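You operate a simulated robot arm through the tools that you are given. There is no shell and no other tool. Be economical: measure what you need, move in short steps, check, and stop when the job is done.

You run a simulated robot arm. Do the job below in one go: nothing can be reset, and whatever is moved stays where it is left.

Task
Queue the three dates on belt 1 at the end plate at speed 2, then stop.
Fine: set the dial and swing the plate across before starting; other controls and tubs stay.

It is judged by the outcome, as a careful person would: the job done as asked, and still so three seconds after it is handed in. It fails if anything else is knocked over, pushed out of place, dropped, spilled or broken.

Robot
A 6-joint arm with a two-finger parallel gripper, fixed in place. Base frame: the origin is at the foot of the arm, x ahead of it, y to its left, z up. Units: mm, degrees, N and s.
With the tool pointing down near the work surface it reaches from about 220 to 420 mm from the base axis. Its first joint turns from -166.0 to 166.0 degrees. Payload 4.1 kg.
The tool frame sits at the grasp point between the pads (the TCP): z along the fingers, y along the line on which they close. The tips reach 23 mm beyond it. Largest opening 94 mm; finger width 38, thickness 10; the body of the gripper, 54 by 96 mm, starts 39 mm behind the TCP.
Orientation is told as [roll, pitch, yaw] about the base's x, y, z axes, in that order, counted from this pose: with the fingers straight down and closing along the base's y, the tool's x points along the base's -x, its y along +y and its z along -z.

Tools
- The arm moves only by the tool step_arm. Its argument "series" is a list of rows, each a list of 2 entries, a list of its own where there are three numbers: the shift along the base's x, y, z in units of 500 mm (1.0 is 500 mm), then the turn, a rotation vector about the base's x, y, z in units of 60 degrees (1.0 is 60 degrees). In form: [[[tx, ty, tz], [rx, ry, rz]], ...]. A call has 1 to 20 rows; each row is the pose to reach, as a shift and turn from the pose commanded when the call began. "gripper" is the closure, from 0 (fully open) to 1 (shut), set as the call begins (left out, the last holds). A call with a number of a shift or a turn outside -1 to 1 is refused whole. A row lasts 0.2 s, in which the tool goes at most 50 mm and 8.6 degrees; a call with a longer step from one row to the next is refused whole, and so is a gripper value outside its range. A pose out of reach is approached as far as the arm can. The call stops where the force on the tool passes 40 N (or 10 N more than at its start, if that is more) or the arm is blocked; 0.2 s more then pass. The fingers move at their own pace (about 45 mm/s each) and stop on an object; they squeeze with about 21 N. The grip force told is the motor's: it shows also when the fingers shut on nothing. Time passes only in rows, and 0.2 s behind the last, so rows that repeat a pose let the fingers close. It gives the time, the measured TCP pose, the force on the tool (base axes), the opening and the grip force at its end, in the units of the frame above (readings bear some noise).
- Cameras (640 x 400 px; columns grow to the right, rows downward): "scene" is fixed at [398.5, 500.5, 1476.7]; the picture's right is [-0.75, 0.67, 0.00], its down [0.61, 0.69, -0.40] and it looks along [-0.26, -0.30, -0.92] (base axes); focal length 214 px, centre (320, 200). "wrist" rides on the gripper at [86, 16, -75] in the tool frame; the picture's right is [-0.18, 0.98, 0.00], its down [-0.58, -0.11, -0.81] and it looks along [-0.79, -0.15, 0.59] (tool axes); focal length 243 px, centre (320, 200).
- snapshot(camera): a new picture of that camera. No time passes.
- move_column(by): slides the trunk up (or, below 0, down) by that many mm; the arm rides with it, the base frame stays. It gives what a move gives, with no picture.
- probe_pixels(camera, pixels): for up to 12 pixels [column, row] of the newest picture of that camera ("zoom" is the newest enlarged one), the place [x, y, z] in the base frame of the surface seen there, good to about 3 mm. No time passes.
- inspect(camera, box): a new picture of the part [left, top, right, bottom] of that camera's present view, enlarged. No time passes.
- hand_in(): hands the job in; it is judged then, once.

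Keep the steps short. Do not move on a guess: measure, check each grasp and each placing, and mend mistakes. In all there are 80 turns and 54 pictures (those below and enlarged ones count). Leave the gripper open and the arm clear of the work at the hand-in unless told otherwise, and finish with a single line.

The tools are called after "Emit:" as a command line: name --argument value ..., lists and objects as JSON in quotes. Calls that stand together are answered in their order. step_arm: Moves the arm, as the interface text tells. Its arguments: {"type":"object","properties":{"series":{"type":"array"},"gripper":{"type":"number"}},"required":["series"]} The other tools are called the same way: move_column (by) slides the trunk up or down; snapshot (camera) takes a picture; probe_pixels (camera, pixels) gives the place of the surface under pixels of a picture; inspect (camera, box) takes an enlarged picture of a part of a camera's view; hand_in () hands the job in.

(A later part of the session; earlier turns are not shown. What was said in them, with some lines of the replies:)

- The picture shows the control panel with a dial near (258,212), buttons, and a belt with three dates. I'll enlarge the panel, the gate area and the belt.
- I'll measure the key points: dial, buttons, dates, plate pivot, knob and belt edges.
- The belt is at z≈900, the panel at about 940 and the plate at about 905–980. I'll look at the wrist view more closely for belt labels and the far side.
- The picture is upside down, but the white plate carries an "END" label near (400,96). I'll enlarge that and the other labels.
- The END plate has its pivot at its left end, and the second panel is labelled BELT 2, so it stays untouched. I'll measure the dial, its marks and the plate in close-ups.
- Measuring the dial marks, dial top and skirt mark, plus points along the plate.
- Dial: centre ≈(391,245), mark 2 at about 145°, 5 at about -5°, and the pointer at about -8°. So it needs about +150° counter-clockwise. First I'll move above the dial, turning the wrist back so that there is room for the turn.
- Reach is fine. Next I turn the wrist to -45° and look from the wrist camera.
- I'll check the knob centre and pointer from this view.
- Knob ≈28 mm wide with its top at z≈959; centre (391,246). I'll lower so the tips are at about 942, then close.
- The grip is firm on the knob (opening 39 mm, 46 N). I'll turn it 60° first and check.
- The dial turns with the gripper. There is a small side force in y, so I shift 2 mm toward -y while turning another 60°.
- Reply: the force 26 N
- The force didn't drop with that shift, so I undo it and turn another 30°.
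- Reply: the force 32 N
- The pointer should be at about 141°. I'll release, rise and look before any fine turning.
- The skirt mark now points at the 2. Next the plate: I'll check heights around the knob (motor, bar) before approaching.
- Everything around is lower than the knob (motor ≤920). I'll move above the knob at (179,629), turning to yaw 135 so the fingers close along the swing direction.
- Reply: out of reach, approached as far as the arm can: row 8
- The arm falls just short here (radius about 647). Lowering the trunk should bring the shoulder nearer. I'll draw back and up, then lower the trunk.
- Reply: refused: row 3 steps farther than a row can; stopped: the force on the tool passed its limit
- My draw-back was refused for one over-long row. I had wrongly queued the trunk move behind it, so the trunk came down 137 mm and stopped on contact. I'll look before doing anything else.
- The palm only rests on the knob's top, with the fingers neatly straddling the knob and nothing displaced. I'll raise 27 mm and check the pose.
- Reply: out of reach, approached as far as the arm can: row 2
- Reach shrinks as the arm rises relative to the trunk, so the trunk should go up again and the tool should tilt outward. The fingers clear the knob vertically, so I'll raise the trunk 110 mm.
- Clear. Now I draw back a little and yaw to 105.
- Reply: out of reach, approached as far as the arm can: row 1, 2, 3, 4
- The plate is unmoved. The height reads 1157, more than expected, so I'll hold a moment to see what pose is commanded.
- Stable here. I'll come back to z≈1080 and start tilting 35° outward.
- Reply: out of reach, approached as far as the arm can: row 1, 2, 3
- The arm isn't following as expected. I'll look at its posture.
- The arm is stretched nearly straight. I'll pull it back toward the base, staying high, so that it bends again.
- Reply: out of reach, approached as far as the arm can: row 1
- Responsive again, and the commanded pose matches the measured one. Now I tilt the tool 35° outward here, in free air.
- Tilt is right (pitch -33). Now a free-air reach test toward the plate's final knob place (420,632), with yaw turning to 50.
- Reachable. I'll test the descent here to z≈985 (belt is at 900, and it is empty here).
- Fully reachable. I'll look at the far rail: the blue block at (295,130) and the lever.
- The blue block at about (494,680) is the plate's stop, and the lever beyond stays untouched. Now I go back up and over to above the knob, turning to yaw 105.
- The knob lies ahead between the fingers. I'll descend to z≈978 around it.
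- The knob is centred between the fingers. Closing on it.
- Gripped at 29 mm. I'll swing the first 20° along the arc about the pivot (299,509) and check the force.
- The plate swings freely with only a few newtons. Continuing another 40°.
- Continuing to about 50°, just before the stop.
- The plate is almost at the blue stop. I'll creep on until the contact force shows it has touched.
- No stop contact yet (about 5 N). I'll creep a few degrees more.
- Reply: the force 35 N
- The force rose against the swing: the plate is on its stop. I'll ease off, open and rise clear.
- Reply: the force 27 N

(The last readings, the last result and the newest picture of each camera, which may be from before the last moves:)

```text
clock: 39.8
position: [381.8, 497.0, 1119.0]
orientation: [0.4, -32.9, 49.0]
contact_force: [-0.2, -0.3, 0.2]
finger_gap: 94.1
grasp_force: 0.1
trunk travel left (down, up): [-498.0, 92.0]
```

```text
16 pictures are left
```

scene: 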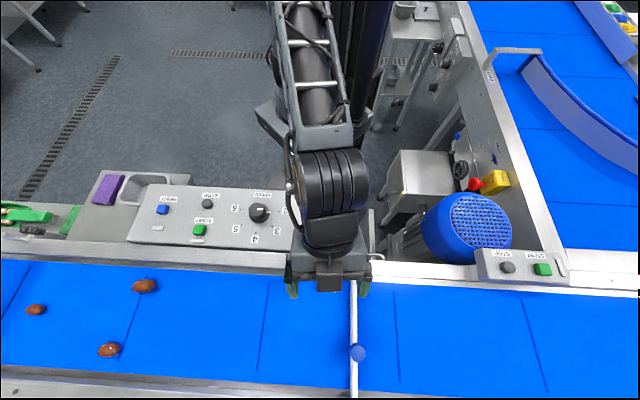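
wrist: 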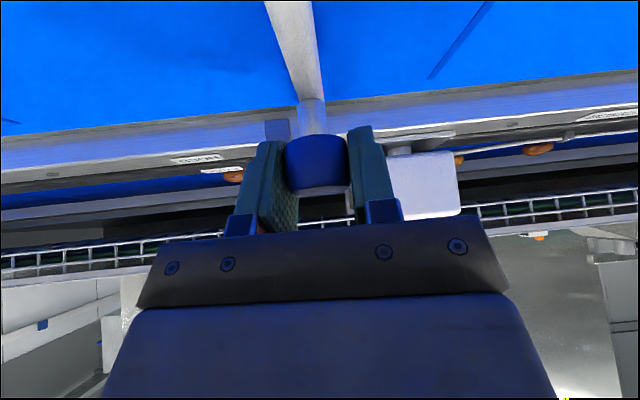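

The plate stands across the belt and stays. Next, the tool goes upright and closed, above START at (530,187). I'll also measure the buttons closely.

Emit:
inspect --camera "scene" --box '[150, 190, 230, 245]'

Emit:
probe_pixels --camera "scene" --pixels '[[199, 229], [197, 227], [202, 227], [196, 232], [202, 233], [207, 203], [204, 203], [210, 203], [207, 200], [207, 206]]'

Emit:
step_arm --series '[[[0.037, -0.077, 0], [-0.052, 0.045, 0]], [[0.074, -0.155, 0], [-0.104, 0.09, 0]], [[0.111, -0.232, 0], [-0.156, 0.135, 0]], [[0.148, -0.31, 0], [-0.208, 0.18, 0]], [[0.185, -0.387, 0], [-0.26, 0.226, 0]], [[0.222, -0.465, -0.02], [-0.312, 0.271, 0]], [[0.259, -0.542, -0.05], [-0.364, 0.316, 0]], [[0.296, -0.62, -0.08], [-0.415, 0.361, 0]]]' --gripper 1

```text
7.27 times, centred on (190, 218) of scene
```

zoom: 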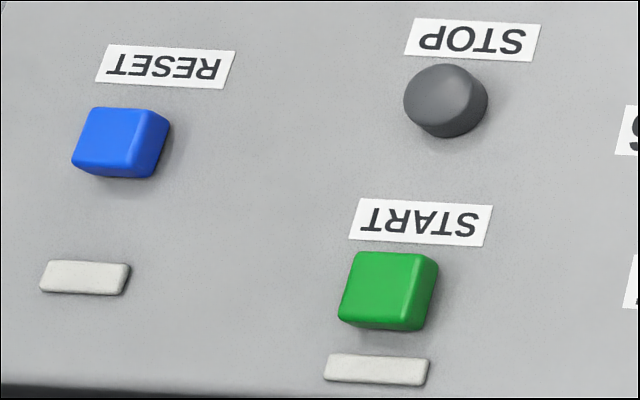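

```text
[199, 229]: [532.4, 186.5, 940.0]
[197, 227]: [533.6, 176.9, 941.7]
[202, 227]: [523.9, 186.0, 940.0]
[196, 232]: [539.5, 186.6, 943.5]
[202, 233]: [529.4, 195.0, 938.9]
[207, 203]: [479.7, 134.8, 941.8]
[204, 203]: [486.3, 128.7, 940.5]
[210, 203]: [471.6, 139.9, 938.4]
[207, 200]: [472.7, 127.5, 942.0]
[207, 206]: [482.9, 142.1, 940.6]
```

```text
clock: 41.6
position: [532.0, 186.1, 1078.3]
orientation: [0.5, 0.1, 48.9]
contact_force: [0.0, 0.1, 0.0]
finger_gap: 0.1
grasp_force: 21.4
trunk travel left (down, up): [-498.0, 92.0]
```

Upright over START, fingers shut. Descending to just above it (tips about 10 mm above the button).

Emit:
step_arm --series '[[[0, 0, -0.08], [0, 0, 0]], [[0, 0, -0.15], [0, 0, 0]], [[0, 0, -0.206], [0, 0, 0]]]'

Emit:
inspect --camera "scene" --box '[130, 170, 270, 270]'

```text
clock: 42.4
position: [526.7, 188.7, 975.6]
orientation: [0.5, 0.2, 49.0]
contact_force: [-0.3, 0.6, -0.2]
finger_gap: 0.3
grasp_force: 21.0
trunk travel left (down, up): [-498.0, 92.0]
```

```text
4.00 times, centred on (200, 220) of scene
```

zoom: 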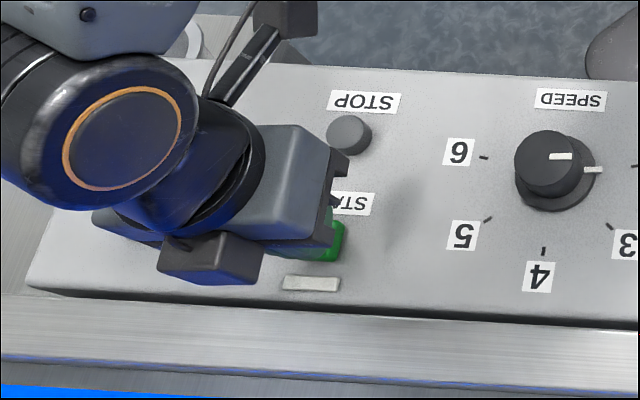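

Tips sit over the green button, 5 mm short in x. I'll correct that and press gently in small steps, then lift off.

Emit:
step_arm --series '[[[0.008, -0.003, 0], [0, 0, 0]], [[0.008, -0.003, -0.012], [0, 0, 0]], [[0.008, -0.003, -0.018], [0, 0, 0]], [[0.008, -0.003, -0.024], [0, 0, 0]], [[0.008, -0.003, -0.028], [0, 0, 0]], [[0.008, -0.003, -0.032], [0, 0, 0]]]'

Emit:
snapshot --camera "scene"

```text
clock: 43.8
position: [532.2, 185.5, 958.5]
orientation: [0.5, 0.1, 48.9]
contact_force: [0.6, -0.6, 2.8]
finger_gap: 0.0
grasp_force: 20.7
trunk travel left (down, up): [-498.0, 92.0]
```

```text
13 pictures are left
```

scene: 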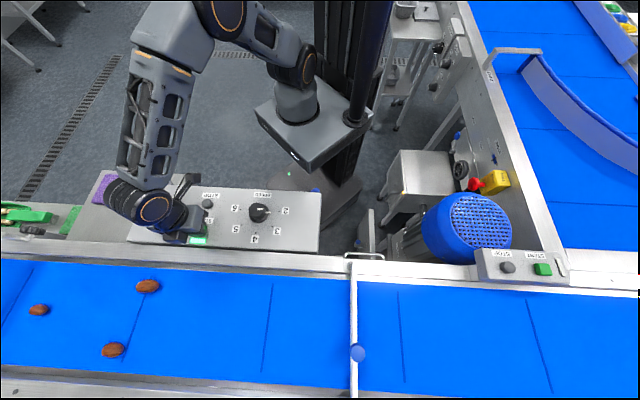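

START is pressed: the dates moved a few pixels and the belt runs. I lift off and hover over STOP at (479,134).

Emit:
step_arm --series '[[[0, 0, 0.036], [0, 0, 0]], [[-0.035, -0.035, 0.045], [0, 0, 0]], [[-0.07, -0.07, 0.045], [0, 0, 0]], [[-0.106, -0.103, 0.045], [0, 0, 0]], [[-0.106, -0.103, 0.038], [0, 0, 0]]]'

Emit:
snapshot --camera "scene"

Emit:
probe_pixels --camera "scene" --pixels '[[208, 203], [202, 230]]'

```text
clock: 45.0
position: [481.0, 134.1, 977.3]
orientation: [0.6, 0.2, 48.9]
contact_force: [-0.3, 0.2, -0.1]
finger_gap: 0.1
grasp_force: 21.0
trunk travel left (down, up): [-498.0, 92.0]
```

```text
12 pictures are left
```

scene: 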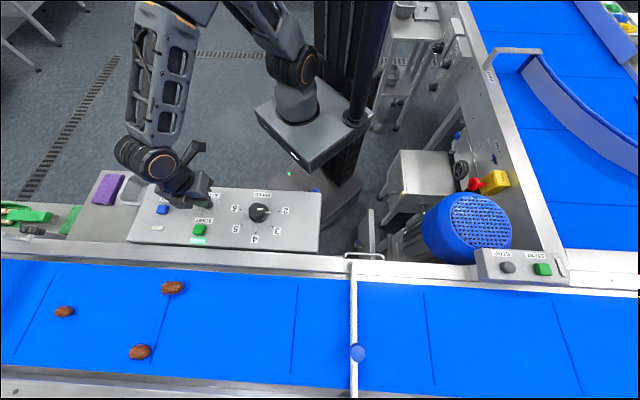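

```text
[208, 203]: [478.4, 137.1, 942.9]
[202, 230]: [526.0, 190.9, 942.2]
```

The speed is about 55 mm/s, so the last date needs around 13 s. I hover above STOP and wait 8 s.

Emit:
step_arm --series '[[[0, 0, 0], [0, 0, 0]], [[0, 0, 0], [0, 0, 0]], [[0, 0, 0], [0, 0, 0]], [[0, 0, 0], [0, 0, 0]], [[0, 0, 0], [0, 0, 0]], [[0, 0, 0], [0, 0, 0]], [[0, 0, 0], [0, 0, 0]], [[0, 0, 0], [0, 0, 0]], [[0, 0, 0], [0, 0, 0]], [[0, 0, 0], [0, 0, 0]], [[0, 0, 0], [0, 0, 0]], [[0, 0, 0], [0, 0, 0]], [[0, 0, 0], [0, 0, 0]], [[0, 0, 0], [0, 0, 0]], [[0, 0, 0], [0, 0, 0]], [[0, 0, 0], [0, 0, 0]], [[0, 0, 0], [0, 0, 0]], [[0, 0, 0], [0, 0, 0]], [[0, 0, 0], [0, 0, 0]], [[0, 0, 0], [0, 0, 0]]]'

Emit:
step_arm --series '[[[0, 0, 0], [0, 0, 0]], [[0, 0, 0], [0, 0, 0]], [[0, 0, 0], [0, 0, 0]], [[0, 0, 0], [0, 0, 0]], [[0, 0, 0], [0, 0, 0]], [[0, 0, 0], [0, 0, 0]], [[0, 0, 0], [0, 0, 0]], [[0, 0, 0], [0, 0, 0]], [[0, 0, 0], [0, 0, 0]], [[0, 0, 0], [0, 0, 0]], [[0, 0, 0], [0, 0, 0]], [[0, 0, 0], [0, 0, 0]], [[0, 0, 0], [0, 0, 0]], [[0, 0, 0], [0, 0, 0]], [[0, 0, 0], [0, 0, 0]], [[0, 0, 0], [0, 0, 0]], [[0, 0, 0], [0, 0, 0]], [[0, 0, 0], [0, 0, 0]], [[0, 0, 0], [0, 0, 0]]]'

Emit:
snapshot --camera "scene"

```text
clock: 49.2
position: [480.3, 134.9, 977.1]
orientation: [0.5, 0.2, 49.0]
contact_force: [-0.6, -0.5, -0.4]
finger_gap: 0.0
grasp_force: 21.1
trunk travel left (down, up): [-498.0, 92.0]
```

```text
clock: 53.2
position: [480.3, 134.2, 977.4]
orientation: [0.5, 0.1, 48.9]
contact_force: [-0.3, 0.7, 0.4]
finger_gap: 0.1
grasp_force: 21.6
trunk travel left (down, up): [-498.0, 92.0]
```

```text
11 pictures are left
```

scene: 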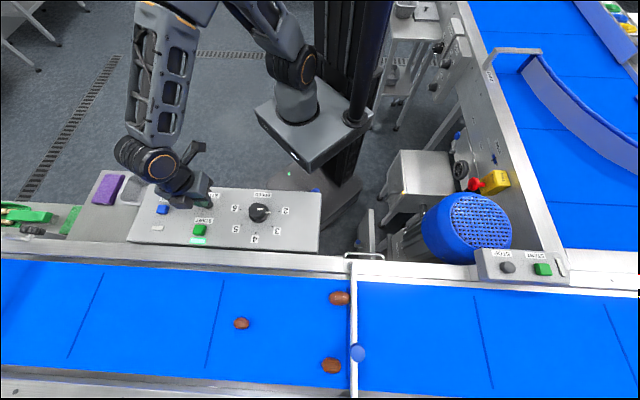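

Two dates have nearly arrived, and the third at (241,323) needs about 4.5 s more. Waiting 4.2 s, then checking.

Emit:
step_arm --series '[[[0, 0, 0], [0, 0, 0]], [[0, 0, 0], [0, 0, 0]], [[0, 0, 0], [0, 0, 0]], [[0, 0, 0], [0, 0, 0]], [[0, 0, 0], [0, 0, 0]], [[0, 0, 0], [0, 0, 0]], [[0, 0, 0], [0, 0, 0]], [[0, 0, 0], [0, 0, 0]], [[0, 0, 0], [0, 0, 0]], [[0, 0, 0], [0, 0, 0]], [[0, 0, 0], [0, 0, 0]], [[0, 0, 0], [0, 0, 0]], [[0, 0, 0], [0, 0, 0]], [[0, 0, 0], [0, 0, 0]], [[0, 0, 0], [0, 0, 0]], [[0, 0, 0], [0, 0, 0]], [[0, 0, 0], [0, 0, 0]], [[0, 0, 0], [0, 0, 0]], [[0, 0, 0], [0, 0, 0]], [[0, 0, 0], [0, 0, 0]]]'

Emit:
inspect --camera "scene" --box '[230, 240, 400, 400]'

```text
clock: 57.4
position: [480.2, 134.5, 976.9]
orientation: [0.4, 0.2, 48.9]
contact_force: [0.1, 0.3, 0.2]
finger_gap: 0.0
grasp_force: 21.0
trunk travel left (down, up): [-498.0, 92.0]
```

```text
2.50 times, centred on (315, 320) of scene
```

zoom: 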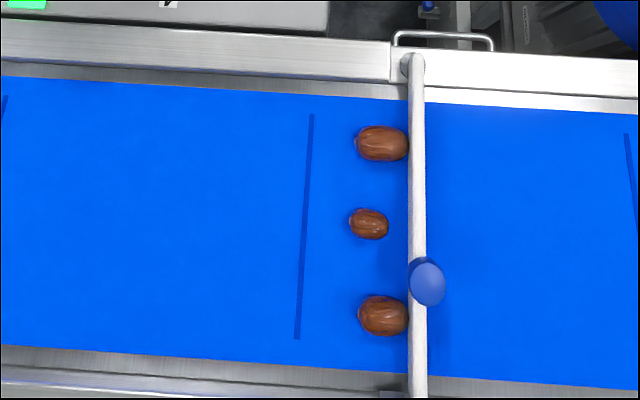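

The third date is only 8 px (0.4 s) from the plate. The press itself takes about a second, so I press STOP now.

Emit:
step_arm --series '[[[-0.002, 0, 0], [0, 0, 0]], [[-0.002, 0, -0.014], [0, 0, 0]], [[-0.002, 0, -0.022], [0, 0, 0]], [[-0.002, 0, -0.028], [0, 0, 0]], [[-0.002, 0, -0.033], [0, 0, 0]], [[-0.002, 0, -0.038], [0, 0, 0]]]'

Emit:
inspect --camera "scene" --box '[190, 220, 400, 400]'

```text
clock: 58.8
position: [479.8, 135.3, 957.5]
orientation: [0.4, 0.1, 49.0]
contact_force: [0.8, 0.9, 2.4]
finger_gap: 0.0
grasp_force: 21.1
trunk travel left (down, up): [-498.0, 92.0]
```

```text
2.22 times, centred on (295, 310) of scene
```

zoom: 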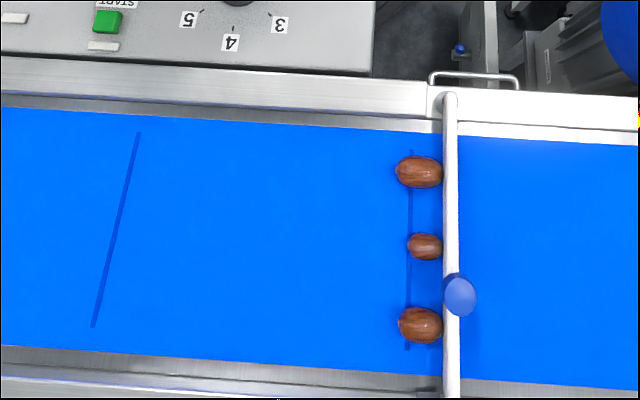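

All three dates touch the plate, and the START lamp is off, so the belt has stopped. I lift off, move back clear of the panel and open the gripper.

Emit:
step_arm --series '[[[0, 0, 0.05], [0, 0, 0]], [[0, 0, 0.13], [0, 0, 0]], [[0, 0, 0.21], [0, 0, 0]], [[-0.05, 0.03, 0.27], [0, 0, 0]], [[-0.11, 0.06, 0.3], [0, 0, 0]], [[-0.17, 0.09, 0.32], [0, 0, 0]], [[-0.24, 0.12, 0.34], [0, 0, 0]]]'

Emit:
step_arm --series '[[[0, 0, 0], [0, 0, 0]], [[0, 0, 0], [0, 0, 0]], [[0, 0, 0], [0, 0, 0]], [[0, 0, 0], [0, 0, 0]], [[0, 0, 0], [0, 0, 0]], [[0, 0, 0], [0, 0, 0]]]' --gripper 0

Emit:
snapshot --camera "scene"

Emit:
inspect --camera "scene" --box '[190, 220, 400, 400]'

```text
clock: 60.4
position: [359.2, 194.3, 1128.7]
orientation: [0.6, 0.1, 49.0]
contact_force: [0.1, -0.7, 0.4]
finger_gap: 0.0
grasp_force: 20.6
trunk travel left (down, up): [-498.0, 92.0]
```

```text
clock: 61.8
position: [359.4, 195.0, 1128.9]
orientation: [0.4, 0.2, 49.0]
contact_force: [-1.0, 0.3, 0.4]
finger_gap: 93.7
grasp_force: 0.1
trunk travel left (down, up): [-498.0, 92.0]
```

```text
8 pictures are left
```

scene: 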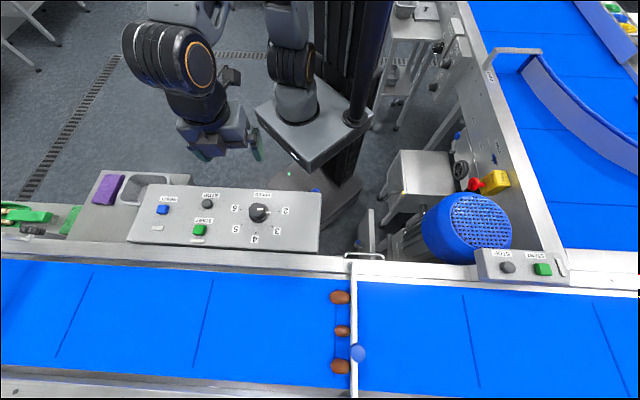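

```text
2.22 times, centred on (295, 310) of scene
```

zoom: 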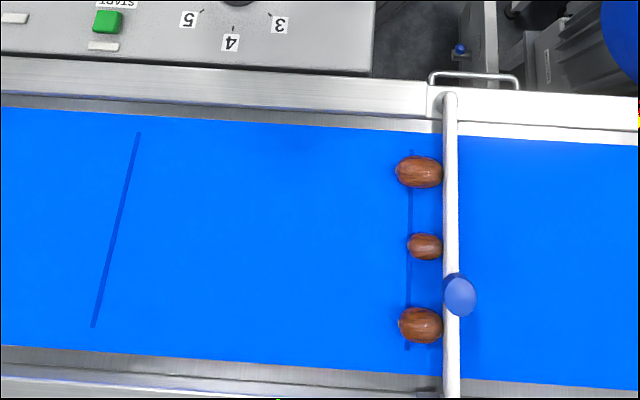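

The belt has been still for 3 s: the dates are in the same place in both pictures, and the plate is across. The dial is at 2, the gripper is open and the arm is clear. Handing in.

Emit:
hand_in

```text
The job is handed in.
```

The three dates are queued against the end plate on belt 1, run at speed 2, and the belt is stopped.
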